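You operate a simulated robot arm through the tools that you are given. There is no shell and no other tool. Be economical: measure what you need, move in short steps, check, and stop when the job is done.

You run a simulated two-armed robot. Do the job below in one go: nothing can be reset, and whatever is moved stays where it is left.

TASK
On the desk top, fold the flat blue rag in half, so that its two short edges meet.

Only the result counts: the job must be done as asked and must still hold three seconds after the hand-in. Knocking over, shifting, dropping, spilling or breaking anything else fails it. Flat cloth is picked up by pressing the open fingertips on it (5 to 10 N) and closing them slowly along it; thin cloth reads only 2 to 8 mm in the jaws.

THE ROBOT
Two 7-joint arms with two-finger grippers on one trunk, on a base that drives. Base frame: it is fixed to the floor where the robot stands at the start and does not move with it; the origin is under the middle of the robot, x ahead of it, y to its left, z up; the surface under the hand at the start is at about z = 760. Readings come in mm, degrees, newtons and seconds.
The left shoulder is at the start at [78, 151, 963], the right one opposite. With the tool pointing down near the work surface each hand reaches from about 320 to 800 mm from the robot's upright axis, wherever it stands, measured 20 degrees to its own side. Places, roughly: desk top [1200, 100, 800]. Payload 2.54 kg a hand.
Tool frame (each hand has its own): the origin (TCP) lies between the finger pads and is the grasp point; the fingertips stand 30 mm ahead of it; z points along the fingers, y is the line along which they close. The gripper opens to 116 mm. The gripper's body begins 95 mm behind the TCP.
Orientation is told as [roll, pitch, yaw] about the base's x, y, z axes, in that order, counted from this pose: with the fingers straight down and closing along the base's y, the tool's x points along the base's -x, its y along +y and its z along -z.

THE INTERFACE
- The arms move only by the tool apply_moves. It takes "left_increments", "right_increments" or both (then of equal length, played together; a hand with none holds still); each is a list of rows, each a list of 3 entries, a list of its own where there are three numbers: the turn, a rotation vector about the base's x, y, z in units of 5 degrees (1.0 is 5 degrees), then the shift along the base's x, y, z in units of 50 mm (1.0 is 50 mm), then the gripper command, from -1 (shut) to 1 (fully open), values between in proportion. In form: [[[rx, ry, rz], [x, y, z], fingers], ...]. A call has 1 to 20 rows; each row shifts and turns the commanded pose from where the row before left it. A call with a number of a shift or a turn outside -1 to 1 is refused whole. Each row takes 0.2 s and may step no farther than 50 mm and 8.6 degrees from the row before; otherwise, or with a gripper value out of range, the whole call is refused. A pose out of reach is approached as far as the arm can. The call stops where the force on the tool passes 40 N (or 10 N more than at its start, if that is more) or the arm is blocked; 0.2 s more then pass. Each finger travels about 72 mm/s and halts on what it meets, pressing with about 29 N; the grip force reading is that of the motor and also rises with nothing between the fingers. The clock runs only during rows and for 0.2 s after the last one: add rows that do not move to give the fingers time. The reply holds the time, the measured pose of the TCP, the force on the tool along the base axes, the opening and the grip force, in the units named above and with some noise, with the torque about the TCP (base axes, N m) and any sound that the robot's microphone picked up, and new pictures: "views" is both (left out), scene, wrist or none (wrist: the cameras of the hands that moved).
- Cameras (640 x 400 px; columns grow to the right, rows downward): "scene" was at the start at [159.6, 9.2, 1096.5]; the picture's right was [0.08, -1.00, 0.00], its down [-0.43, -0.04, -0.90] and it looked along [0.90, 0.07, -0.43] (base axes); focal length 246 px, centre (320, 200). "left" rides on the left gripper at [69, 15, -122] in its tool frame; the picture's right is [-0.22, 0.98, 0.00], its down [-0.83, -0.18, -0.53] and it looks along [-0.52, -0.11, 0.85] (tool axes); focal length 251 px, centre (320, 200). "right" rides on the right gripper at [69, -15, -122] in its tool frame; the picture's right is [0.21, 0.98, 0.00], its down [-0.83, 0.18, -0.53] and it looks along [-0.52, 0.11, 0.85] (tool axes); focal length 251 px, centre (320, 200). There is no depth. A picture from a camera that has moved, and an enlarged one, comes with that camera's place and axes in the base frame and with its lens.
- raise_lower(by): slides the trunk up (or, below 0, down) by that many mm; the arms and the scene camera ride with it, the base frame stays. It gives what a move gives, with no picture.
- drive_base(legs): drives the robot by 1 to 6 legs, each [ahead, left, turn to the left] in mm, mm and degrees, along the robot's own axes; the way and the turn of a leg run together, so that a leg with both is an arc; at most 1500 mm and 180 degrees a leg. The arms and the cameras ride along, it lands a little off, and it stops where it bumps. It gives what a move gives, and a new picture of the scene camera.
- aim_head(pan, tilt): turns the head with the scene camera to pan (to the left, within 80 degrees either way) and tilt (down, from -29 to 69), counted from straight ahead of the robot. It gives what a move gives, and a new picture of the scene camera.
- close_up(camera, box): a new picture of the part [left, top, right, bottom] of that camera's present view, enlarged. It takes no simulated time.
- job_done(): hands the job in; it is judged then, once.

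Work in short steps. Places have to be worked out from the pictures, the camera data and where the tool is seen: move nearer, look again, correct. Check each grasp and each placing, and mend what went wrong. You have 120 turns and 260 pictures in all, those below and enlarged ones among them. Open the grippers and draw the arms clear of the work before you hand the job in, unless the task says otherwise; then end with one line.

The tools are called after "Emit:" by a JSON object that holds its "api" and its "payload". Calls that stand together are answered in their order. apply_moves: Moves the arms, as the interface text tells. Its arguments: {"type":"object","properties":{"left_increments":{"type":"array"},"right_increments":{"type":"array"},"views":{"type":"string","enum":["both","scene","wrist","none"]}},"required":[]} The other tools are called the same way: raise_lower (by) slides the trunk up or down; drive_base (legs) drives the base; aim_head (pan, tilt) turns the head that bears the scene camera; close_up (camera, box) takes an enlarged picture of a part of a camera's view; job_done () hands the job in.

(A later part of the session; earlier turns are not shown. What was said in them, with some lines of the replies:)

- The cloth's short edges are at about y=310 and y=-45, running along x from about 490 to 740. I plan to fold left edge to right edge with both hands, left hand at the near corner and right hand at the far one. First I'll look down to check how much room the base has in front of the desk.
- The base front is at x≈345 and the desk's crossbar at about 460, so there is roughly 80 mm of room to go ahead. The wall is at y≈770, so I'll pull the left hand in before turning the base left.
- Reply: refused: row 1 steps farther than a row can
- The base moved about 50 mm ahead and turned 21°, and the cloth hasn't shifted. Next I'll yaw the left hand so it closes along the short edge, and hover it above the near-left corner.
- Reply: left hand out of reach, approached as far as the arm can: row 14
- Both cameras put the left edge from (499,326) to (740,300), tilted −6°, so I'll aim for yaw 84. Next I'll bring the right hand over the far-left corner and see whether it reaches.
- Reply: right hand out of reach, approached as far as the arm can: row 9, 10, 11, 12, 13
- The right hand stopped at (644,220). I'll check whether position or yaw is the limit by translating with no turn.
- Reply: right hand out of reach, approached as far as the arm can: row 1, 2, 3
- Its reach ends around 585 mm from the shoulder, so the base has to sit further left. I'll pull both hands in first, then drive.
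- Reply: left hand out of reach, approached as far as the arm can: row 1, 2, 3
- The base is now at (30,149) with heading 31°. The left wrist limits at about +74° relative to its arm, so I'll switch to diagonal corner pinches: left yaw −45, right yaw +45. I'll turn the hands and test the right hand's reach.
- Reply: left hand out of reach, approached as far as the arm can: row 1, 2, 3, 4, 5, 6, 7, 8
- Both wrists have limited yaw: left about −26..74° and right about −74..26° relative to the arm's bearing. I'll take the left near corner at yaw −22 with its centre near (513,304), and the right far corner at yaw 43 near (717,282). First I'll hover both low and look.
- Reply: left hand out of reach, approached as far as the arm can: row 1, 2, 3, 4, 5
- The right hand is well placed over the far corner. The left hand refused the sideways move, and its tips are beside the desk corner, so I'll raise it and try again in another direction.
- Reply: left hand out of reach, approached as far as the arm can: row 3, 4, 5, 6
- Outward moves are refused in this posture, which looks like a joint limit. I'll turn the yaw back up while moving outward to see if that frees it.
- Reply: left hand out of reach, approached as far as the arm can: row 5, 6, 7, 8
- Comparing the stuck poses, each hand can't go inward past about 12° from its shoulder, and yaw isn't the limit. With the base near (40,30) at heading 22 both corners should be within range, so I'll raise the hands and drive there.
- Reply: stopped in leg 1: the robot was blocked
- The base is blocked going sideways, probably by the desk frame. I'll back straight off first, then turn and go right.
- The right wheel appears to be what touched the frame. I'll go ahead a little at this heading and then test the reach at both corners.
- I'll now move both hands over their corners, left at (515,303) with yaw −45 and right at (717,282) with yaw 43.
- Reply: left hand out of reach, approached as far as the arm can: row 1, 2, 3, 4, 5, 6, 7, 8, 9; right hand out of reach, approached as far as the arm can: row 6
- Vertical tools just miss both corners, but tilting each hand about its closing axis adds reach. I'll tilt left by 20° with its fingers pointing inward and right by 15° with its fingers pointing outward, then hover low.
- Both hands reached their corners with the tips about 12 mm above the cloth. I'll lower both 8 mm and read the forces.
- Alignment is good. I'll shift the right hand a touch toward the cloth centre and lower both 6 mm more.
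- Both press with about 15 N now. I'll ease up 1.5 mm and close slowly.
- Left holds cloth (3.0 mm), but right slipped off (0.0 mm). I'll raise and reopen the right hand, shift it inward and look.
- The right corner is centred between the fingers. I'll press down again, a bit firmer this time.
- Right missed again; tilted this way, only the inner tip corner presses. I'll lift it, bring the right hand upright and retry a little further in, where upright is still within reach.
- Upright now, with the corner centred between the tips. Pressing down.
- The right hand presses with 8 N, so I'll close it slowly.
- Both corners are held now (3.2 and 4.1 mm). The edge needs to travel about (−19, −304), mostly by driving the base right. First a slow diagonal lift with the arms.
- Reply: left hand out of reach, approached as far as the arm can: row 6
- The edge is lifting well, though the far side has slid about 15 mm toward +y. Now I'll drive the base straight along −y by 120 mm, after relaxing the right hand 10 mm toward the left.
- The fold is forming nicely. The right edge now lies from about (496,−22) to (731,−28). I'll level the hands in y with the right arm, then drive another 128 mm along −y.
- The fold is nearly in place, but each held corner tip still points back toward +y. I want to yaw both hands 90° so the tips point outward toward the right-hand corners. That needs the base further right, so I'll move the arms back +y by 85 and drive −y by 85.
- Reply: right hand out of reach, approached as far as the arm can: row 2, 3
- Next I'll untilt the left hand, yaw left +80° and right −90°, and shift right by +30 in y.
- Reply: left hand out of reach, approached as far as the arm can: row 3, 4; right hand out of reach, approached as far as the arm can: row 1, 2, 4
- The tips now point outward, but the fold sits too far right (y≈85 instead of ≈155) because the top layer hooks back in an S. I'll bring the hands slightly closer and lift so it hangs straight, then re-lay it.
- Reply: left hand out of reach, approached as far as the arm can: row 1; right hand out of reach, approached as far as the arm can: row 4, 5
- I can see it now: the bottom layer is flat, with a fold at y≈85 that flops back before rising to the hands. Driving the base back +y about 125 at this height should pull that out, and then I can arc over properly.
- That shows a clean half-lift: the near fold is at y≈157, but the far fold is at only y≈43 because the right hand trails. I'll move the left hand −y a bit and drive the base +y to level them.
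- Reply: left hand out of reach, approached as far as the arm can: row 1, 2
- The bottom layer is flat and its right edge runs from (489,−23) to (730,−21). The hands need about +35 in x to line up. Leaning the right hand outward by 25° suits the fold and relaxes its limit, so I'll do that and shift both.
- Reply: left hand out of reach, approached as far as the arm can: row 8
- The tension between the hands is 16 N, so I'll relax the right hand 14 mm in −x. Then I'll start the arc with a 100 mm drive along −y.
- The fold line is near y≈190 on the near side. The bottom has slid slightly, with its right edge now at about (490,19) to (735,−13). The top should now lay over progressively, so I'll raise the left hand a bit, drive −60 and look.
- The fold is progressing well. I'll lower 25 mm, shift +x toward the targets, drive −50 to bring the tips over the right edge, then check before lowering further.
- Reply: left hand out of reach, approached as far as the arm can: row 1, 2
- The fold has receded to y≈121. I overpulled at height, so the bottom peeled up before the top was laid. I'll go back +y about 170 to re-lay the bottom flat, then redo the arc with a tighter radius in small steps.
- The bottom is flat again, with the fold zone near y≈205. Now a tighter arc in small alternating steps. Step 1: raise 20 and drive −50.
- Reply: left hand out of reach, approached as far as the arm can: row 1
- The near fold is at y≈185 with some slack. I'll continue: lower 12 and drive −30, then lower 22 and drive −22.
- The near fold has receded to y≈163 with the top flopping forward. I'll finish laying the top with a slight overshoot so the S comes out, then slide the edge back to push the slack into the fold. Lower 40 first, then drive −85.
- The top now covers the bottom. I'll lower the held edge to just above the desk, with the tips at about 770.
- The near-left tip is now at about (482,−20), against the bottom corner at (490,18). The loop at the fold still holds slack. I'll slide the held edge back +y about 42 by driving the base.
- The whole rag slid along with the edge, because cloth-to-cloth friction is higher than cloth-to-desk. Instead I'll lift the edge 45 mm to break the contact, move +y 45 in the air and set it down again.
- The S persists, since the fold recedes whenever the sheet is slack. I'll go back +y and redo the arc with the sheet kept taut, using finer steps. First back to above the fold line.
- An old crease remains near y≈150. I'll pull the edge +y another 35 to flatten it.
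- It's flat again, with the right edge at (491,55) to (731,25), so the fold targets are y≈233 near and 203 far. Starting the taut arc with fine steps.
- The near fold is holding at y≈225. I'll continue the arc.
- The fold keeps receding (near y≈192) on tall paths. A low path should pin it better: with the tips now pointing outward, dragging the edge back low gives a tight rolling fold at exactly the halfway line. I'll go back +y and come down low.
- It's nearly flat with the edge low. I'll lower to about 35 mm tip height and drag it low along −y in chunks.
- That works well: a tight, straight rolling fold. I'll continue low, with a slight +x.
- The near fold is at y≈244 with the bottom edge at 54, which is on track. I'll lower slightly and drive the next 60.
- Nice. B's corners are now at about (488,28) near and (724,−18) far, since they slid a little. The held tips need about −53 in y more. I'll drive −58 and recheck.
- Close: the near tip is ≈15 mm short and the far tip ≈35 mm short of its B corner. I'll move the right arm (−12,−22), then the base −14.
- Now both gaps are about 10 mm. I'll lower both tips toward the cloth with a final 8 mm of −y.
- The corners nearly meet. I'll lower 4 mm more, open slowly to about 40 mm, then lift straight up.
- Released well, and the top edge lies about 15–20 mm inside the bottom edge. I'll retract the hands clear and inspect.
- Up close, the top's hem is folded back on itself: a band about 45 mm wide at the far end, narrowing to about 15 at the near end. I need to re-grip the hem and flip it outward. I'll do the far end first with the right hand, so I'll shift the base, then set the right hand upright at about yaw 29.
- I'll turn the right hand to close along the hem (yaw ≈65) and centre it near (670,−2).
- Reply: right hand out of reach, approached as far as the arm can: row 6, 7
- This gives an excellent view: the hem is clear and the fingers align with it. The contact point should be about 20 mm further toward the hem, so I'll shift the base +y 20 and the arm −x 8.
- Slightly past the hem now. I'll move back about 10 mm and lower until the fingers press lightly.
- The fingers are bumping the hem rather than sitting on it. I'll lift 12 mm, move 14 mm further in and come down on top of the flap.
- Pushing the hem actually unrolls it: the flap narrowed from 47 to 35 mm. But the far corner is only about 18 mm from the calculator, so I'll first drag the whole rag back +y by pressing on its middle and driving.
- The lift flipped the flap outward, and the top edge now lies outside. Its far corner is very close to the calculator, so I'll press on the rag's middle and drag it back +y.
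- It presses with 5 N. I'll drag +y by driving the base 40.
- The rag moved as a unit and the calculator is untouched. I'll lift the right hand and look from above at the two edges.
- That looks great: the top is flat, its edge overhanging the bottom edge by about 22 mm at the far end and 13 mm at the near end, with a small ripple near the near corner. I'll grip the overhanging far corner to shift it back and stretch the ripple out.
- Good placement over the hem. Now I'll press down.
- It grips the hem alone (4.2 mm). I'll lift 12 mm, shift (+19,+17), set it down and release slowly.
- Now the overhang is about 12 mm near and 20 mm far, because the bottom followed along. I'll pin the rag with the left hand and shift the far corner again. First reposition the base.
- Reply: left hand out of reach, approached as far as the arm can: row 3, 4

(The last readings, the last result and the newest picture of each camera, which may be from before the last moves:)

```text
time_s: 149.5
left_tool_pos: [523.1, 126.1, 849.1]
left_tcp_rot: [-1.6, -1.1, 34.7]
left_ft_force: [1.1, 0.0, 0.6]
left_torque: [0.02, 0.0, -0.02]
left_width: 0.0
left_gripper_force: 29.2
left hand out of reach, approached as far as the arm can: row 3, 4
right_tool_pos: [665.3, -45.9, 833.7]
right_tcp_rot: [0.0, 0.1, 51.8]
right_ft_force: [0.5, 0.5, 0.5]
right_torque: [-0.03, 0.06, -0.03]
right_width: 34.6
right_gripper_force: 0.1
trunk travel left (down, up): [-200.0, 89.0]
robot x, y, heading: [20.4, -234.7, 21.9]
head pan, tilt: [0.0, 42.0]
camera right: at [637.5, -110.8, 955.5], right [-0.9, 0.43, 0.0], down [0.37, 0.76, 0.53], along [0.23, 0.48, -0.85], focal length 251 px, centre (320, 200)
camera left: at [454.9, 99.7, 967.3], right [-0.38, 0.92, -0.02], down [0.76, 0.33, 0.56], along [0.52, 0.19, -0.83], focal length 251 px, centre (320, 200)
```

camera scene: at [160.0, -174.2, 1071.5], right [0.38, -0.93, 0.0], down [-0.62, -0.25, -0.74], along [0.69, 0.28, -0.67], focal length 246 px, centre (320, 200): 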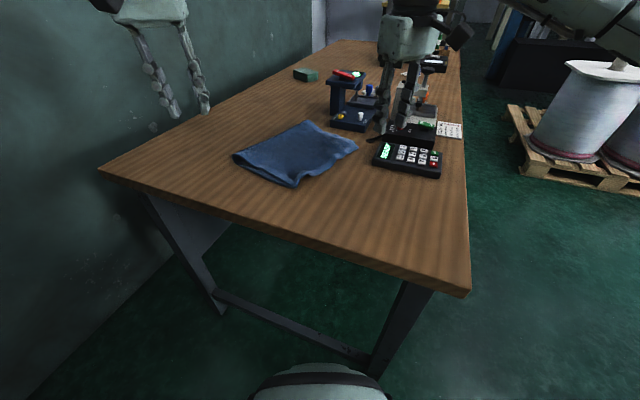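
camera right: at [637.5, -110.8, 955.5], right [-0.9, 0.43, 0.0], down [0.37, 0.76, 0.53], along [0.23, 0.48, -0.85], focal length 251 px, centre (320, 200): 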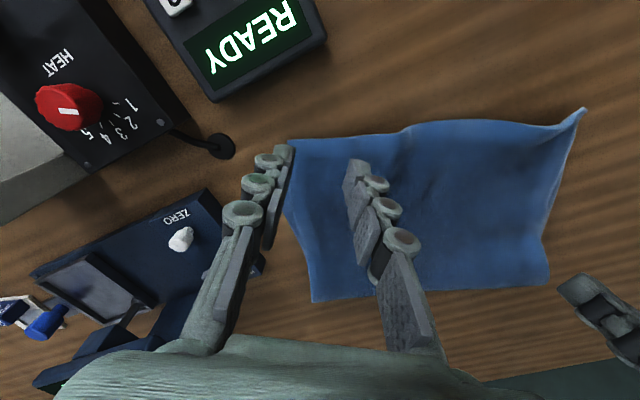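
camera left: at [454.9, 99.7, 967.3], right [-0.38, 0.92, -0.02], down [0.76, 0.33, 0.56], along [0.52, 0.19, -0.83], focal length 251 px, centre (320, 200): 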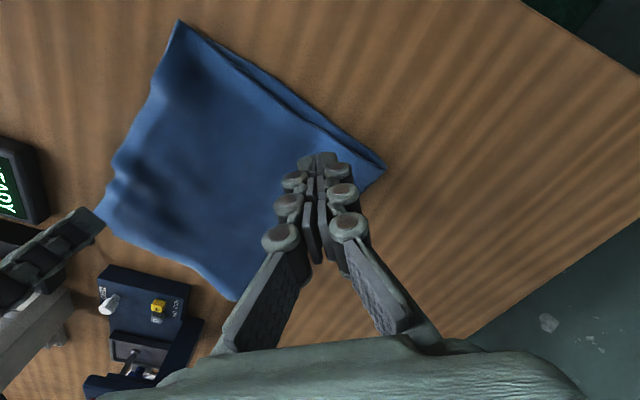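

Left is over the rag near the fold. I'll lower the left hand to pin it, and set the right hand over the far hem.

Emit:
{"api": "apply_moves", "payload": {"left_increments": [[[0, 0, 0], [0, 0, -0.4], -1], [[0, 0, 0], [0, 0, -0.4], -1], [[0, 0, 0], [0, 0, -0.1], -1], [[0, 0, 0], [0, 0, 0], -1]], "right_increments": [[[0, 0, 0], [-0.3, 0.12, 0], -0.4], [[0, 0, 0], [0, 0, -0.4], -0.4], [[0, 0, 0], [0, 0, -0.25], -0.4], [[0, 0, 0], [0, 0, 0], -0.4]], "views": "none"}}

Emit:
{"api": "close_up", "payload": {"camera": "right", "box": [160, 30, 480, 230]}}

```text
time_s: 150.5
left_tool_pos: [520.5, 122.9, 802.6]
left_tcp_rot: [-1.5, -1.1, 34.7]
left_ft_force: [-0.2, -0.1, -0.8]
left_torque: [0.0, -0.02, 0.0]
left_width: 0.2
left_gripper_force: 28.8
right_tool_pos: [651.1, -39.5, 804.0]
right_tcp_rot: [-0.1, -0.1, 52.0]
right_ft_force: [-0.2, -0.3, 0.0]
right_torque: [0.0, -0.03, 0.01]
right_width: 34.8
right_gripper_force: 0.0
trunk travel left (down, up): [-200.0, 89.0]
robot x, y, heading: [18.9, -233.2, 22.0]
head pan, tilt: [0.0, 42.0]
```

```text
2.00 times, centred on (320, 130) of right
camera zoom: at [622.2, -103.7, 924.7], right [-0.9, 0.43, 0.0], down [0.36, 0.76, 0.53], along [0.23, 0.48, -0.84], focal length 503 px, centre (320, 340)
```

zoom: 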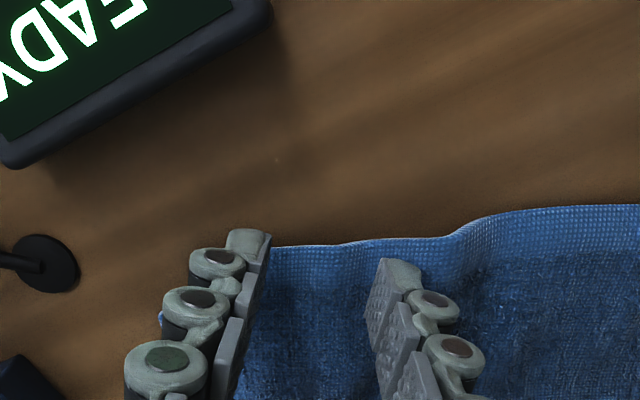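

Emit:
{"api": "apply_moves", "payload": {"left_increments": [[[0, 0, 0], [0, 0, -0.08], -1], [[0, 0, 0], [0, 0, -0.08], -1], [[0, 0, 0], [0, 0, 0], -1]], "right_increments": [[[0, 0, 0], [-0.16, 0.06, -0.1], -0.4], [[0, 0, 0], [0, 0, -0.1], -0.4], [[0, 0, 0], [0, 0, 0], -0.4]], "views": "none"}}

```text
time_s: 151.3
left_tool_pos: [518.6, 124.2, 795.5]
left_tcp_rot: [-1.6, -1.1, 34.6]
left_ft_force: [-0.4, 0.4, 0.7]
left_torque: [0.01, 0.01, 0.03]
left_width: 0.1
left_gripper_force: 28.4
left hand out of reach, approached as far as the arm can: row 1
right_tool_pos: [644.1, -35.8, 795.6]
right_tcp_rot: [-0.1, -0.2, 52.0]
right_ft_force: [0.2, 1.3, 4.3]
right_torque: [0.16, 0.03, -0.05]
right_width: 34.9
right_gripper_force: 0.0
trunk travel left (down, up): [-200.0, 89.0]
robot x, y, heading: [16.0, -227.7, 22.3]
head pan, tilt: [0.0, 42.0]
```

Right presses with 4 N. I'll press the left down a bit more, then close the right slowly.

Emit:
{"api": "apply_moves", "payload": {"left_increments": [[[0, 0, 0], [0, 0, -0.06], -1], [[0, 0, 0], [0, 0, -0.04], -1], [[0, 0, 0], [0, 0, 0], -1], [[0, 0, 0], [0, 0, 0], -1], [[0, 0, 0], [0, 0, 0], -1], [[0, 0, 0], [0, 0, 0], -1], [[0, 0, 0], [0, 0, 0], -1], [[0, 0, 0], [0, 0, 0], -1], [[0, 0, 0], [0, 0, 0], -1], [[0, 0, 0], [0, 0, 0], -1], [[0, 0, 0], [0, 0, 0], -1], [[0, 0, 0], [0, 0, 0], -1]], "right_increments": [[[0, 0, 0], [0, 0, -0.04], -0.4], [[0, 0, 0], [0, 0, 0], -0.47], [[0, 0, 0], [0, 0, 0], -0.54], [[0, 0, 0], [0, 0, 0], -0.6], [[0, 0, 0], [0, 0, 0], -0.66], [[0, 0, 0], [0, 0, 0], -0.72], [[0, 0, 0], [0, 0, 0], -0.78], [[0, 0, 0], [0, 0, 0], -0.84], [[0, 0, 0], [0, 0, 0], -0.9], [[0, 0, 0], [0, 0, 0], -0.96], [[0, 0, 0], [0, 0, 0], -1], [[0, 0, 0], [0, 0, 0], -1]], "views": "none"}}

Emit:
{"api": "close_up", "payload": {"camera": "right", "box": [160, 30, 480, 230]}}

```text
time_s: 153.9
left_tool_pos: [517.6, 123.1, 791.5]
left_tcp_rot: [-1.5, -1.3, 34.7]
left_ft_force: [3.0, 2.6, 15.0]
left_torque: [0.09, -0.11, 0.02]
left_width: 0.4
left_gripper_force: 28.5
right_tool_pos: [642.8, -37.6, 793.5]
right_tcp_rot: [-0.1, -0.2, 51.9]
right_ft_force: [0.2, -0.8, 4.6]
right_torque: [0.03, -0.02, -0.01]
right_width: 4.4
right_gripper_force: 29.4
trunk travel left (down, up): [-200.0, 89.0]
robot x, y, heading: [18.1, -229.9, 22.2]
head pan, tilt: [0.0, 42.0]
```

```text
2.00 times, centred on (320, 130) of right
camera zoom: at [612.7, -102.1, 914.6], right [-0.9, 0.43, 0.0], down [0.36, 0.76, 0.54], along [0.23, 0.48, -0.84], focal length 503 px, centre (320, 340)
```

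zoom: 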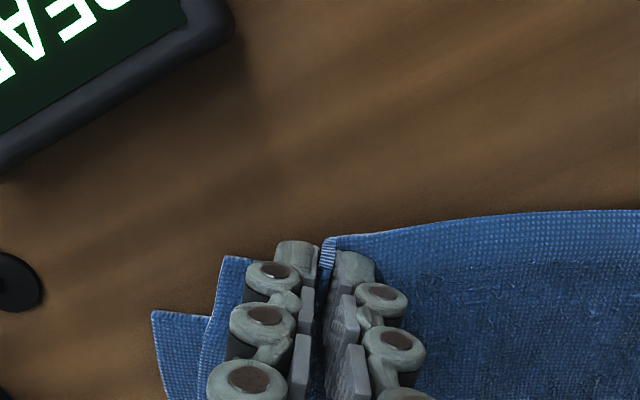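

Gripped again (4.4 mm) with the left pinning at 15 N. I'll lift higher this time, about 22 mm, move (+17,+18), set down and release.

Emit:
{"api": "apply_moves", "payload": {"right_increments": [[[0, 0, 0], [0, 0, 0.22], -1], [[0, 0, 0], [0, 0, 0.22], -1], [[0, 0, 0], [0.11, 0.12, 0], -1], [[0, 0, 0], [0.11, 0.12, 0], -1], [[0, 0, 0], [0.12, 0.12, 0], -1], [[0, 0, 0], [0, 0, -0.2], -1], [[0, 0, 0], [0, 0, -0.2], -1], [[0, 0, 0], [0, 0, 0], -1]], "views": "none"}}

Emit:
{"api": "close_up", "payload": {"camera": "right", "box": [100, 0, 580, 300]}}

```text
time_s: 155.7
left_tool_pos: [517.5, 123.3, 791.4]
left_tcp_rot: [-1.6, -1.3, 34.7]
left_ft_force: [3.8, 4.0, 16.2]
left_torque: [0.08, -0.18, -0.02]
left_width: 0.0
left_gripper_force: 28.8
right_tool_pos: [660.8, -19.6, 794.6]
right_tcp_rot: [-0.1, -0.2, 52.0]
right_ft_force: [0.4, 0.2, 4.0]
right_torque: [0.04, 0.0, -0.01]
right_width: 4.1
right_gripper_force: 29.1
trunk travel left (down, up): [-200.0, 89.0]
robot x, y, heading: [21.4, -230.6, 22.4]
head pan, tilt: [0.0, 42.0]
```

```text
1.33 times, centred on (340, 150) of right
camera zoom: at [630.8, -84.5, 915.1], right [-0.9, 0.43, 0.0], down [0.36, 0.76, 0.54], along [0.23, 0.48, -0.84], focal length 335 px, centre (293, 267)
```

zoom: 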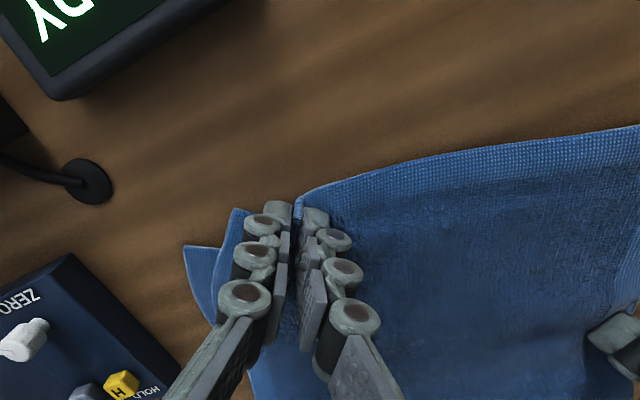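

The bottom still follows. I'll try once more with a much higher lift (60 mm) to separate the layers before shifting.

Emit:
{"api": "apply_moves", "payload": {"right_increments": [[[0, 0, 0], [0, -0.05, 0.4], -1], [[0, 0, 0], [0, 0, 0.4], -1], [[0, 0, 0], [0, 0.1, 0.4], -1], [[0, 0, 0], [0.1, 0.2, 0], -1], [[0, 0, 0], [0.12, 0.2, 0], -1], [[0, 0, 0], [0, 0, -0.4], -1], [[0, 0, 0], [0, 0, -0.4], -1], [[0, 0, 0], [0, 0, -0.33], -1], [[0, 0, 0], [0, 0, 0], -1]], "views": "none"}}

Emit:
{"api": "close_up", "payload": {"camera": "right", "box": [100, 0, 580, 300]}}

Emit:
{"api": "close_up", "payload": {"camera": "scene", "box": [220, 90, 380, 210]}}

```text
time_s: 157.7
left_tool_pos: [518.4, 123.6, 792.1]
left_tcp_rot: [-1.6, -1.3, 34.7]
left_ft_force: [3.0, 2.2, 16.9]
left_torque: [0.09, -0.1, -0.04]
left_width: 0.0
left_gripper_force: 28.3
right_tool_pos: [670.4, 2.6, 797.8]
right_tcp_rot: [-0.1, -0.2, 52.0]
right_ft_force: [0.1, 0.7, 3.0]
right_torque: [0.0, 0.0, 0.0]
right_width: 4.2
right_gripper_force: 29.1
trunk travel left (down, up): [-200.0, 89.0]
robot x, y, heading: [23.7, -234.3, 21.8]
head pan, tilt: [0.0, 42.0]
```

```text
1.33 times, centred on (340, 150) of right
camera zoom: at [640.8, -61.6, 919.2], right [-0.9, 0.43, 0.0], down [0.36, 0.76, 0.54], along [0.23, 0.48, -0.84], focal length 335 px, centre (293, 267)
```

zoom: 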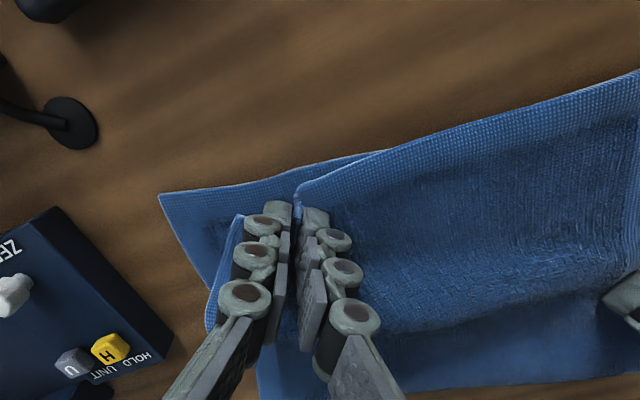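

```text
3.33 times, centred on (300, 150) of scene
camera zoom: at [158.9, -174.7, 1071.8], right [0.38, -0.93, 0.0], down [-0.62, -0.25, -0.74], along [0.69, 0.28, -0.67], focal length 819 px, centre (387, 367)
```

zoom: 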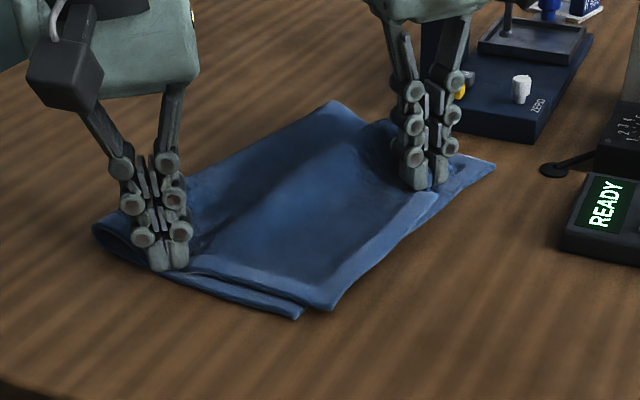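

This time they separated: the far A corner is now about 11 mm inside B and needs +27 mm along the edge. I'll lift 20, shift (+21,−17) and set down.

Emit:
{"api": "apply_moves", "payload": {"right_increments": [[[0, 0, 0], [0, 0, 0.4], -1], [[0, 0, 0], [0.14, -0.11, 0.2], -1], [[0, 0, 0], [0.14, -0.11, 0], -1], [[0, 0, 0], [0.14, -0.11, 0], -1], [[0, 0, 0], [0, 0, -0.3], -1], [[0, 0, 0], [0, 0, -0.3], -1], [[0, 0, 0], [0, 0, 0], -1]], "views": "none"}}

Emit:
{"api": "close_up", "payload": {"camera": "right", "box": [100, 0, 580, 300]}}

Emit:
{"api": "close_up", "payload": {"camera": "scene", "box": [220, 90, 380, 210]}}

```text
time_s: 159.3
left_tool_pos: [518.3, 123.3, 791.5]
left_tcp_rot: [-1.6, -1.3, 34.7]
left_ft_force: [1.8, 1.3, 18.0]
left_torque: [0.09, -0.1, 0.05]
left_width: 0.0
left_gripper_force: 28.2
right_tool_pos: [683.0, -8.1, 797.3]
right_tcp_rot: [-0.2, -0.2, 51.9]
right_ft_force: [0.8, -0.1, 0.4]
right_torque: [0.0, 0.01, 0.03]
right_width: 4.2
right_gripper_force: 28.7
right hand out of reach, approached as far as the arm can: row 4
trunk travel left (down, up): [-200.0, 89.0]
robot x, y, heading: [18.2, -232.8, 22.2]
head pan, tilt: [0.0, 42.0]
```

```text
1.33 times, centred on (340, 150) of right
camera zoom: at [653.6, -73.0, 919.4], right [-0.9, 0.43, 0.0], down [0.36, 0.76, 0.54], along [0.23, 0.48, -0.84], focal length 335 px, centre (293, 267)
```

zoom: 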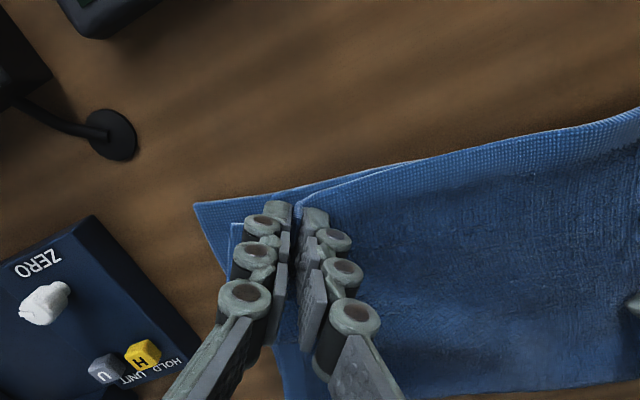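

```text
3.33 times, centred on (300, 150) of scene
camera zoom: at [158.9, -174.7, 1071.8], right [0.38, -0.93, 0.0], down [-0.62, -0.25, -0.74], along [0.69, 0.28, -0.67], focal length 819 px, centre (387, 367)
```

zoom: 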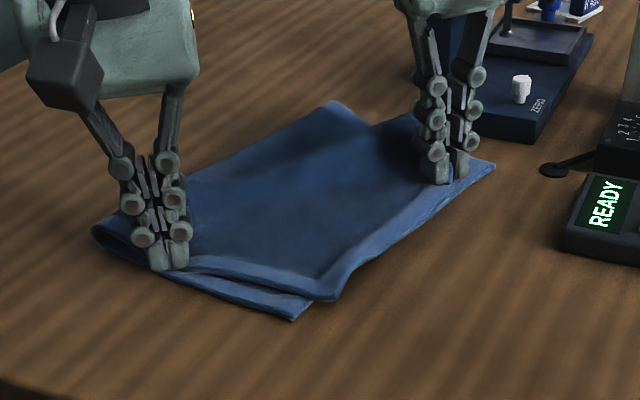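

The far end is nearly aligned now. Releasing the right hand there and lifting both clear.

Emit:
{"api": "apply_moves", "payload": {"right_increments": [[[0, 0, 0], [0, 0, -0.04], -1], [[0, 0, 0], [0, 0, 0], -0.9], [[0, 0, 0], [0, 0, 0], -0.8], [[0, 0, 0], [0, 0, 0], -0.7], [[0, 0, 0], [0, 0, 0], -0.6], [[0, 0, 0], [0, 0, 0], -0.5], [[0, 0, 0], [0, 0, 0], -0.4], [[0, 0, 0], [0, 0, 0.2], -0.3], [[0, 0, 0], [0, 0, 0.8], -0.3], [[0, 0, 0], [0, -0.5, 0.8], -0.3], [[0, 0, 0], [-0.3, -0.8, 0], -0.3]], "views": "none"}}

Emit:
{"api": "close_up", "payload": {"camera": "right", "box": [140, 0, 640, 310]}}

Emit:
{"api": "close_up", "payload": {"camera": "scene", "box": [230, 100, 370, 205]}}

```text
time_s: 161.7
left_tool_pos: [518.1, 124.7, 791.7]
left_tcp_rot: [-1.7, -1.2, 34.8]
left_ft_force: [2.4, 0.9, 17.4]
left_torque: [-0.01, -0.12, -0.01]
left_width: 0.0
left_gripper_force: 28.3
right_tool_pos: [670.2, -73.2, 885.0]
right_tcp_rot: [-0.1, -0.1, 52.0]
right_ft_force: [-0.4, -0.1, 0.8]
right_torque: [-0.04, 0.0, -0.01]
right_width: 40.7
right_gripper_force: 0.1
trunk travel left (down, up): [-200.0, 89.0]
robot x, y, heading: [19.1, -231.7, 22.2]
head pan, tilt: [0.0, 42.0]
```

```text
1.28 times, centred on (390, 155) of right
camera zoom: at [639.9, -137.4, 1007.0], right [-0.9, 0.43, 0.0], down [0.36, 0.76, 0.54], along [0.23, 0.48, -0.84], focal length 322 px, centre (230, 258)
```

zoom: 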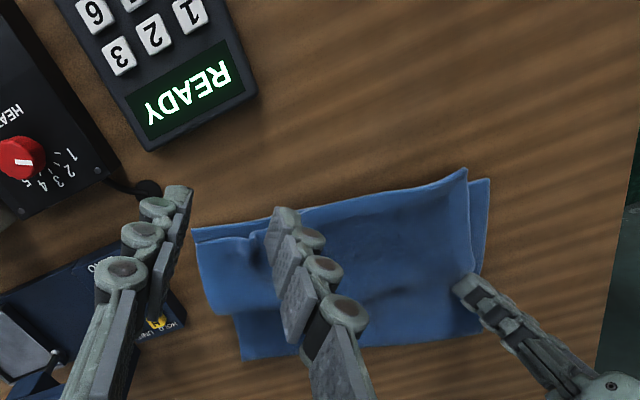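

```text
3.81 times, centred on (300, 152) of scene
camera zoom: at [159.0, -174.8, 1071.7], right [0.38, -0.93, 0.0], down [-0.62, -0.25, -0.74], along [0.69, 0.28, -0.67], focal length 936 px, centre (396, 381)
```

zoom: 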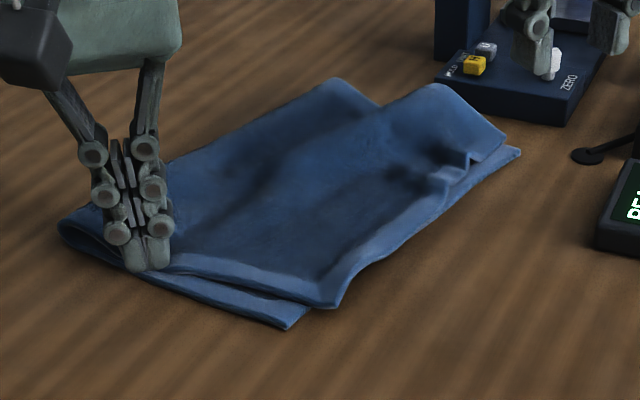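

The two short edges now coincide closely, within about 9 mm at the far corner and 18 mm at the near corner, mostly along the edge. I'll lift the left hand straight up, open both grippers and draw both arms clear.

Emit:
{"api": "apply_moves", "payload": {"left_increments": [[[0, 0, 0], [0, 0, 0.1], -1], [[0, 0, 0], [0, 0, 0.4], -1], [[0, 0, 0], [0, 0, 0.8], -1], [[0, 0, 0], [0, 0.3, 0.8], 0], [[0, 0, 0], [-0.5, 0.5, 0.3], 0.5], [[0, 0, 0], [-0.5, 0.5, 0], 0.5]], "right_increments": [[[0, 0, 0], [0, -0.2, 0.5], -0.3], [[0, 0, 0], [0, -0.2, 0.5], -0.3], [[0, 0, 0], [-0.5, -0.5, 0.3], 0], [[0, 0, 0], [-0.5, -0.5, 0], 0.5], [[0, 0, 0], [-0.5, -0.5, 0], 0.5], [[0, 0, 0], [-0.5, -0.3, 0], 0.5]], "views": "scene"}}

Emit:
{"api": "close_up", "payload": {"camera": "scene", "box": [210, 90, 390, 215]}}

Emit:
{"api": "close_up", "payload": {"camera": "left", "box": [0, 0, 640, 400]}}

```text
time_s: 163.1
left_tool_pos: [470.1, 188.4, 910.0]
left_tcp_rot: [-1.5, -1.1, 34.7]
left_ft_force: [0.5, -0.1, 0.3]
left_torque: [0.02, 0.02, -0.01]
left_width: 87.4
left_gripper_force: 0.3
right_tool_pos: [569.3, -182.4, 950.5]
right_tcp_rot: [-0.1, -0.2, 51.9]
right_ft_force: [-0.2, 0.3, -0.7]
right_torque: [-0.07, -0.02, -0.01]
right_width: 86.9
right_gripper_force: 0.1
trunk travel left (down, up): [-200.0, 89.0]
robot x, y, heading: [17.4, -234.7, 22.2]
head pan, tilt: [0.0, 42.0]
camera scene: at [159.6, -174.0, 1071.5], right [0.38, -0.93, 0.0], down [-0.62, -0.25, -0.74], along [0.69, 0.28, -0.67], focal length 246 px, centre (320, 200)
```

scene: 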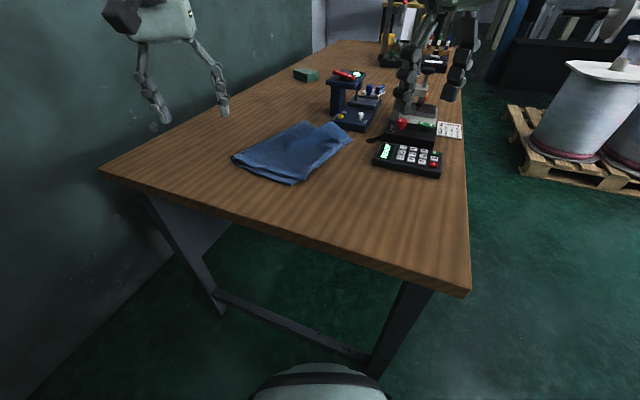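

```text
3.20 times, centred on (300, 152) of scene
camera zoom: at [159.6, -174.0, 1071.5], right [0.38, -0.93, 0.0], down [-0.62, -0.25, -0.74], along [0.69, 0.28, -0.67], focal length 786 px, centre (384, 352)
```

zoom: 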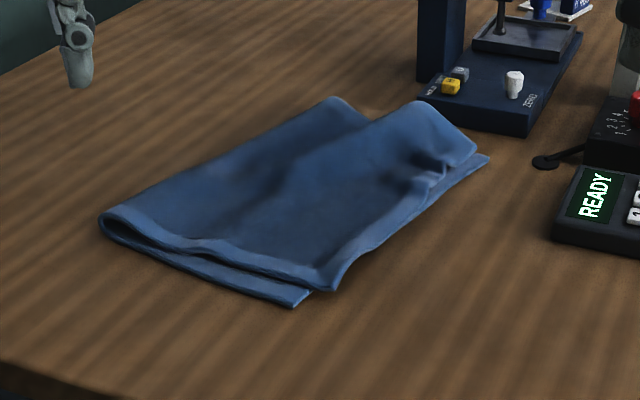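

```text
1.00 times, centred on (320, 200) of left (not enlarged: the box is as wide or as high as the picture)
camera zoom: at [401.2, 163.5, 1027.5], right [-0.38, 0.93, -0.02], down [0.77, 0.33, 0.55], along [0.52, 0.19, -0.83], focal length 251 px, centre (320, 200)
```

zoom: 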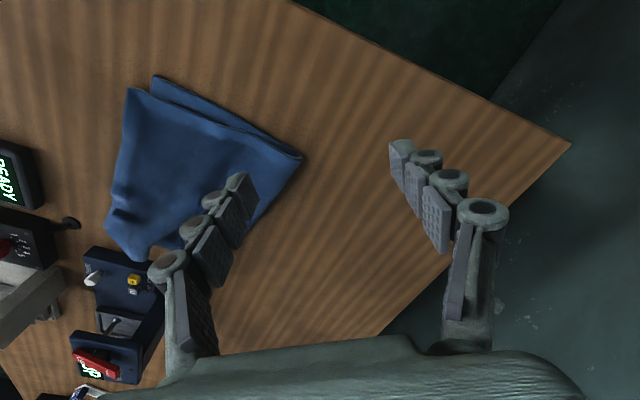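

The rag is folded neatly. The near top corner is still about 25 mm off, mostly sideways along the edge. One correction with the left hand is worthwhile, so I'll drive right 95 and hover the left hand over that corner.

Emit:
{"api": "drive_base", "payload": {"legs": [[-37, -88, 0]]}}

Emit:
{"api": "apply_moves", "payload": {"left_increments": [[[0, 0, 0], [0.4, -0.5, -0.3], -0.4], [[0, 0, 0], [0.4, -0.5, -0.4], -0.4], [[0, 0, 0], [0.4, -0.5, -0.5], -0.4], [[0, 0, 0], [0.16, -0.22, -0.6], -0.4], [[0, 0, 0], [0, 0, 0], -0.4]], "views": "wrist"}}

```text
time_s: 164.7
left_tool_pos: [470.4, 93.1, 908.7]
left_tcp_rot: [-1.4, -1.2, 34.7]
left_ft_force: [0.5, 0.0, -0.1]
left_torque: [0.03, 0.04, 0.01]
left_width: 87.0
left_gripper_force: 0.0
right_tool_pos: [568.5, -277.7, 948.9]
right_tcp_rot: [0.0, -0.1, 51.9]
right_ft_force: [0.6, 0.0, -0.6]
right_torque: [0.0, 0.02, -0.01]
right_width: 87.2
right_gripper_force: 0.0
trunk travel left (down, up): [-200.0, 89.0]
robot x, y, heading: [18.0, -322.9, 22.0]
head pan, tilt: [0.0, 42.0]
camera scene: at [159.1, -268.8, 1071.5], right [0.38, -0.93, 0.0], down [-0.62, -0.25, -0.74], along [0.69, 0.28, -0.67], focal length 246 px, centre (320, 200)
```

scene: 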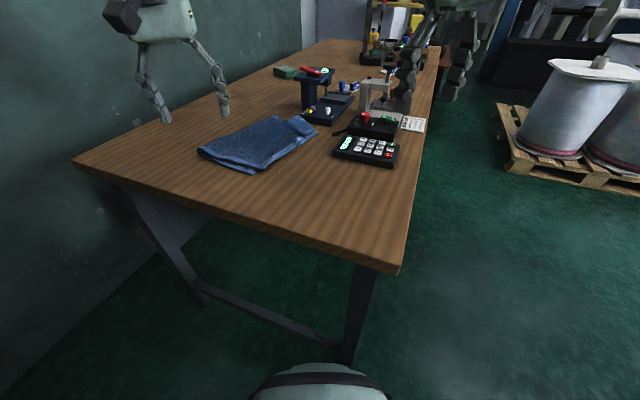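

```text
time_s: 165.8
left_tool_pos: [514.9, 16.5, 818.6]
left_tcp_rot: [-1.7, -1.3, 34.8]
left_ft_force: [0.0, -0.9, 0.2]
left_torque: [0.01, 0.02, 0.01]
left_width: 34.9
left_gripper_force: 0.1
left hand out of reach, approached as far as the arm can: row 3, 4
right_tool_pos: [568.0, -278.0, 949.1]
right_tcp_rot: [-0.2, 0.0, 51.8]
right_ft_force: [0.0, 0.1, -0.7]
right_torque: [-0.03, -0.02, 0.03]
right_width: 87.1
right_gripper_force: 0.2
trunk travel left (down, up): [-200.0, 89.0]
robot x, y, heading: [19.0, -327.9, 22.0]
head pan, tilt: [0.0, 42.0]
camera left: at [446.9, -7.5, 937.6], right [-0.38, 0.93, -0.02], down [0.76, 0.33, 0.56], along [0.52, 0.19, -0.83], focal length 251 px, centre (320, 200)
```

left: 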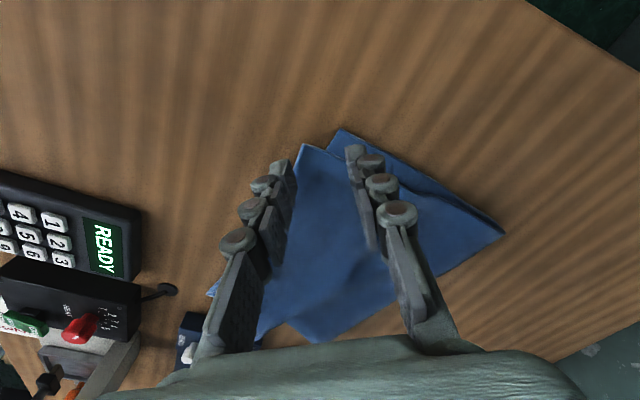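

The corner is just inward of the fingers, so I need about (+18,+1). I'll nudge the base and lower.

Emit:
{"api": "drive_base", "payload": {"legs": [[17, -6, 0]]}}

Emit:
{"api": "apply_moves", "payload": {"left_increments": [[[0, 0, 0], [0, 0, -0.2], -0.4], [[0, 0, 0], [0, 0, -0.12], -0.4], [[0, 0, 0], [0, 0, 0], -0.4]], "views": "wrist"}}

```text
time_s: 166.6
left_tool_pos: [534.5, 19.5, 819.0]
left_tcp_rot: [-1.6, -1.0, 34.7]
left_ft_force: [0.2, 0.2, -0.4]
left_torque: [0.03, 0.0, 0.02]
left_width: 34.8
left_gripper_force: 0.0
right_tool_pos: [586.5, -276.9, 949.5]
right_tcp_rot: [-0.1, 0.0, 51.9]
right_ft_force: [0.0, -0.6, -0.2]
right_torque: [-0.02, 0.02, 0.04]
right_width: 87.1
right_gripper_force: 0.0
trunk travel left (down, up): [-200.0, 89.0]
robot x, y, heading: [34.2, -324.9, 22.3]
head pan, tilt: [0.0, 42.0]
camera scene: at [177.6, -267.6, 1071.3], right [0.38, -0.93, 0.0], down [-0.62, -0.25, -0.74], along [0.69, 0.28, -0.67], focal length 246 px, centre (320, 200)
```

scene: 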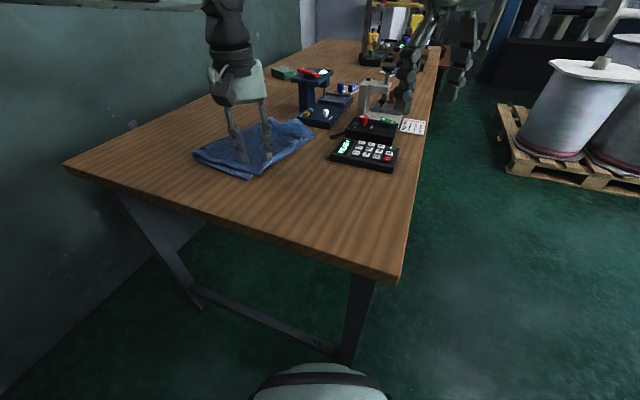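

```text
time_s: 167.4
left_tool_pos: [532.3, 18.6, 804.2]
left_tcp_rot: [-1.7, -1.3, 34.7]
left_ft_force: [0.0, -0.2, 0.7]
left_torque: [0.03, -0.02, 0.02]
left_width: 34.7
left_gripper_force: 0.0
right_tool_pos: [587.4, -277.7, 948.8]
right_tcp_rot: [-0.2, 0.0, 51.9]
right_ft_force: [-0.3, -0.1, -0.6]
right_torque: [0.01, 0.02, 0.01]
right_width: 87.2
right_gripper_force: 0.0
trunk travel left (down, up): [-200.0, 89.0]
robot x, y, heading: [34.1, -325.2, 21.9]
head pan, tilt: [0.0, 42.0]
camera left: at [463.6, -6.7, 922.2], right [-0.38, 0.93, -0.02], down [0.76, 0.33, 0.56], along [0.52, 0.19, -0.83], focal length 251 px, centre (320, 200)
```

left: 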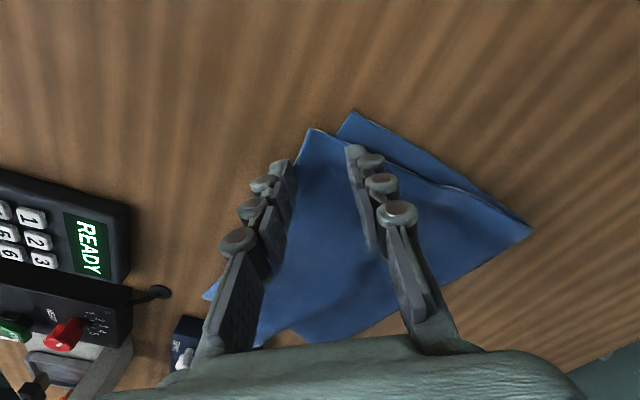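

Emit:
{"api": "apply_moves", "payload": {"left_increments": [[[0, 0, 0], [-0.04, 0.2, 0], -0.4], [[0, 0, 0], [0, 0, -0.12], -0.4], [[0, 0, 0], [0, 0, -0.08], -0.4], [[0, 0, 0], [0, 0, 0], -0.4]], "views": "none"}}

Emit:
{"api": "close_up", "payload": {"camera": "left", "box": [200, 80, 440, 230]}}

```text
time_s: 168.4
left_tool_pos: [532.4, 28.2, 795.6]
left_tcp_rot: [-1.7, -1.3, 34.7]
left_ft_force: [-1.0, 1.7, 12.0]
left_torque: [0.19, 0.11, 0.04]
left_width: 36.0
left_gripper_force: 0.5
right_tool_pos: [585.2, -276.8, 950.0]
right_tcp_rot: [-0.1, -0.2, 52.0]
right_ft_force: [0.4, 0.0, -0.1]
right_torque: [0.0, 0.02, -0.01]
right_width: 87.2
right_gripper_force: 0.1
trunk travel left (down, up): [-200.0, 89.0]
robot x, y, heading: [38.9, -326.1, 22.1]
head pan, tilt: [0.0, 42.0]
```

```text
2.67 times, centred on (320, 155) of left
camera zoom: at [462.1, 3.9, 913.4], right [-0.38, 0.92, -0.02], down [0.76, 0.33, 0.56], along [0.52, 0.19, -0.83], focal length 670 px, centre (320, 320)
```

zoom: 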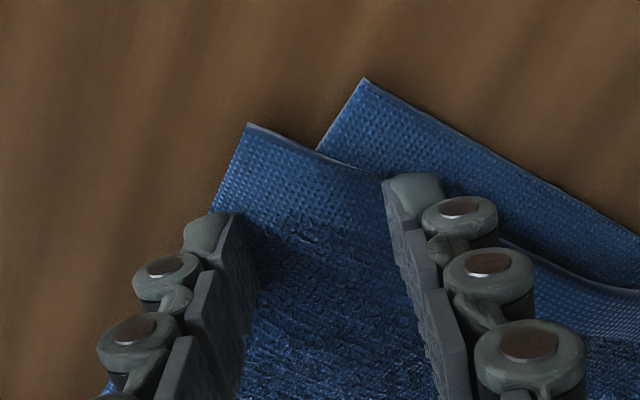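

The fingers straddle the top corner nicely, pressing with 12 N. I'll ease slightly and close slowly.

Emit:
{"api": "apply_moves", "payload": {"left_increments": [[[0, 0, 0], [0, 0, 0.02], -0.45], [[0, 0, 0], [0, 0, 0], -0.5], [[0, 0, 0], [0, 0, 0], -0.55], [[0, 0, 0], [0, 0, 0], -0.6], [[0, 0, 0], [0, 0, 0], -0.65], [[0, 0, 0], [0, 0, 0], -0.7], [[0, 0, 0], [0, 0, 0], -0.75], [[0, 0, 0], [0, 0, 0], -0.8], [[0, 0, 0], [0, 0, 0], -0.85], [[0, 0, 0], [0, 0, 0], -0.9], [[0, 0, 0], [0, 0, 0], -0.95], [[0, 0, 0], [0, 0, 0], -1], [[0, 0, 0], [0, 0, 0], -1]], "views": "none"}}

Emit:
{"api": "close_up", "payload": {"camera": "left", "box": [200, 80, 440, 230]}}

```text
time_s: 171.2
left_tool_pos: [531.8, 28.3, 795.8]
left_tcp_rot: [-1.6, -1.2, 34.6]
left_ft_force: [-0.4, -0.3, 4.7]
left_torque: [-0.02, -0.03, 0.02]
left_width: 4.3
left_gripper_force: 29.0
right_tool_pos: [585.8, -278.0, 949.2]
right_tcp_rot: [-0.1, -0.1, 51.9]
right_ft_force: [0.3, -0.4, 0.4]
right_torque: [0.01, 0.0, 0.01]
right_width: 87.0
right_gripper_force: 0.0
trunk travel left (down, up): [-200.0, 89.0]
robot x, y, heading: [36.7, -328.1, 22.0]
head pan, tilt: [0.0, 42.0]
```

```text
2.67 times, centred on (320, 155) of left
camera zoom: at [462.6, 4.0, 913.1], right [-0.38, 0.93, -0.02], down [0.76, 0.33, 0.56], along [0.52, 0.19, -0.83], focal length 670 px, centre (320, 320)
```

zoom: 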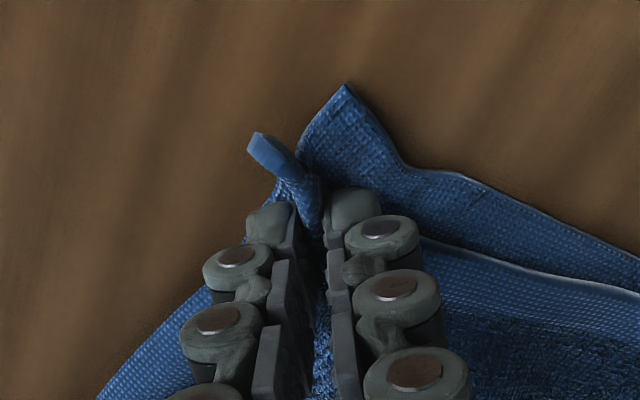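

Gripped (4.3 mm). I'll lift 45 to separate the layers, shift (−18,+17), then set down.

Emit:
{"api": "apply_moves", "payload": {"left_increments": [[[0, 0, 0], [0, 0, 0.3], -1], [[0, 0, 0], [0, 0.05, 0.3], -1], [[0, 0, 0], [0, 0.05, 0.3], -1], [[0, 0, 0], [-0.12, 0.1, 0], -1], [[0, 0, 0], [-0.12, 0.08, 0], -1], [[0, 0, 0], [-0.12, 0.06, 0], -1], [[0, 0, 0], [0, 0, -0.3], -1], [[0, 0, 0], [0, 0, -0.3], -1], [[0, 0, 0], [0, 0, -0.25], -1], [[0, 0, 0], [0, 0, 0], -1]], "views": "none"}}

Emit:
{"api": "close_up", "payload": {"camera": "left", "box": [80, 40, 560, 340]}}

Emit:
{"api": "close_up", "payload": {"camera": "scene", "box": [170, 90, 350, 205]}}

```text
time_s: 173.4
left_tool_pos: [513.8, 45.4, 797.9]
left_tcp_rot: [-1.6, -1.1, 34.7]
left_ft_force: [0.1, 0.4, 2.3]
left_torque: [-0.01, 0.03, -0.06]
left_width: 4.3
left_gripper_force: 29.6
right_tool_pos: [586.7, -276.3, 948.5]
right_tcp_rot: [-0.1, 0.0, 51.9]
right_ft_force: [-0.2, -0.1, -0.2]
right_torque: [0.01, 0.01, -0.01]
right_width: 87.0
right_gripper_force: 0.1
trunk travel left (down, up): [-200.0, 89.0]
robot x, y, heading: [39.1, -330.9, 22.3]
head pan, tilt: [0.0, 42.0]
```

```text
1.33 times, centred on (320, 190) of left
camera zoom: at [444.2, 20.0, 915.9], right [-0.38, 0.93, -0.02], down [0.76, 0.33, 0.56], along [0.52, 0.19, -0.83], focal length 335 px, centre (320, 213)
```

zoom: 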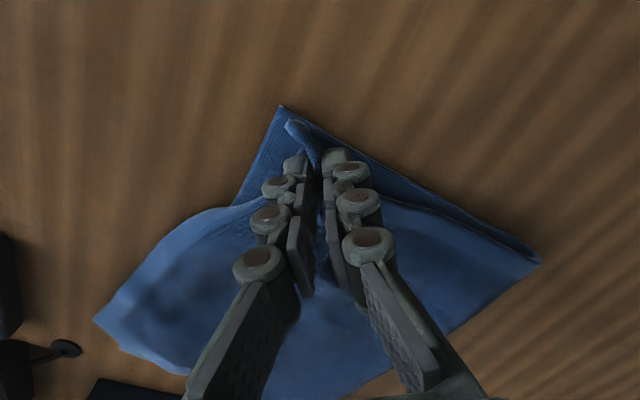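

```text
3.48 times, centred on (260, 148) of scene
camera zoom: at [177.1, -267.8, 1071.5], right [0.38, -0.93, 0.0], down [-0.62, -0.25, -0.74], along [0.69, 0.28, -0.67], focal length 855 px, centre (529, 383)
```

zoom: 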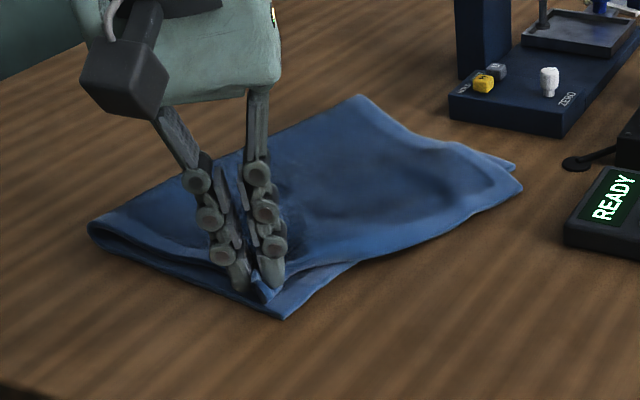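

The near corner is now within about 8 mm of its mate. I'll release slowly and lift straight up, then draw back.

Emit:
{"api": "apply_moves", "payload": {"left_increments": [[[0, 0, 0], [-0.06, -0.04, -0.05], -1], [[0, 0, 0], [0, 0, 0], -0.92], [[0, 0, 0], [0, 0, 0], -0.84], [[0, 0, 0], [0, 0, 0], -0.76], [[0, 0, 0], [0, 0, 0], -0.68], [[0, 0, 0], [0, 0, 0], -0.6], [[0, 0, 0], [0, 0, 0], -0.5], [[0, 0, 0], [0, 0, 0.2], -0.4], [[0, 0, 0], [0, 0, 0.8], -0.4], [[0, 0, 0], [0, 0, 0.8], -0.4], [[0, 0, 0], [-0.4, 0.6, 0.3], 0], [[0, 0, 0], [-0.4, 0.6, 0], 0.5], [[0, 0, 0], [-0.3, 0.6, 0], 0.5]], "views": "wrist"}}

Emit:
{"api": "close_up", "payload": {"camera": "scene", "box": [170, 90, 350, 205]}}

```text
time_s: 176.2
left_tool_pos: [455.4, 134.7, 898.7]
left_tcp_rot: [-1.6, -1.2, 34.7]
left_ft_force: [-1.7, 0.2, -0.5]
left_torque: [0.02, -0.01, -0.01]
left_width: 87.3
left_gripper_force: 0.1
right_tool_pos: [586.2, -276.0, 949.4]
right_tcp_rot: [0.0, -0.1, 51.9]
right_ft_force: [0.7, -1.2, 0.8]
right_torque: [0.0, -0.04, -0.01]
right_width: 86.9
right_gripper_force: 0.0
trunk travel left (down, up): [-200.0, 89.0]
robot x, y, heading: [37.2, -326.9, 22.0]
head pan, tilt: [0.0, 42.0]
camera left: at [386.4, 109.2, 1017.0], right [-0.38, 0.93, -0.02], down [0.77, 0.33, 0.56], along [0.52, 0.19, -0.83], focal length 251 px, centre (320, 200)
```

left: 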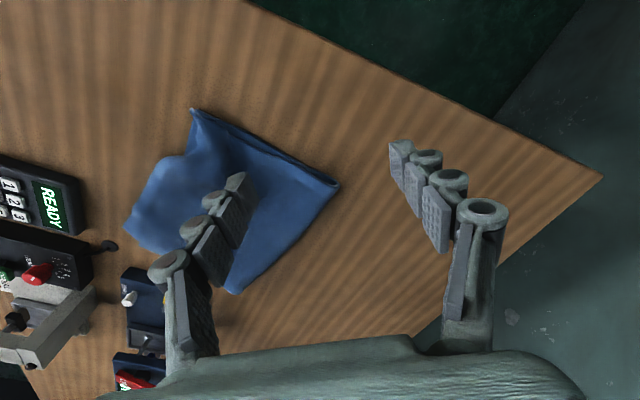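

```text
3.48 times, centred on (260, 148) of scene
camera zoom: at [177.1, -267.5, 1071.5], right [0.38, -0.93, 0.0], down [-0.62, -0.25, -0.74], along [0.69, 0.28, -0.67], focal length 855 px, centre (529, 383)
```

zoom: 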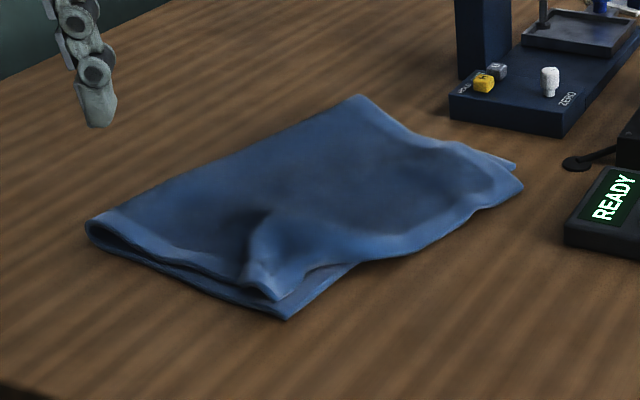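

The rag is folded in half with its short edges meeting to within about 15–20 mm along their length. Nothing else has moved, and both grippers are open and clear, so I'll hand in.

Emit:
{"api": "job_done", "payload": {}}

```text
The job is handed in.
```

I folded the blue rag in half on the desk top; its two short edges meet to within about 15–20 mm along their length. The top edge lies slightly inside at the near end and slightly over at the far end. I saw no sign that anything else was disturbed, and both grippers are open and clear.
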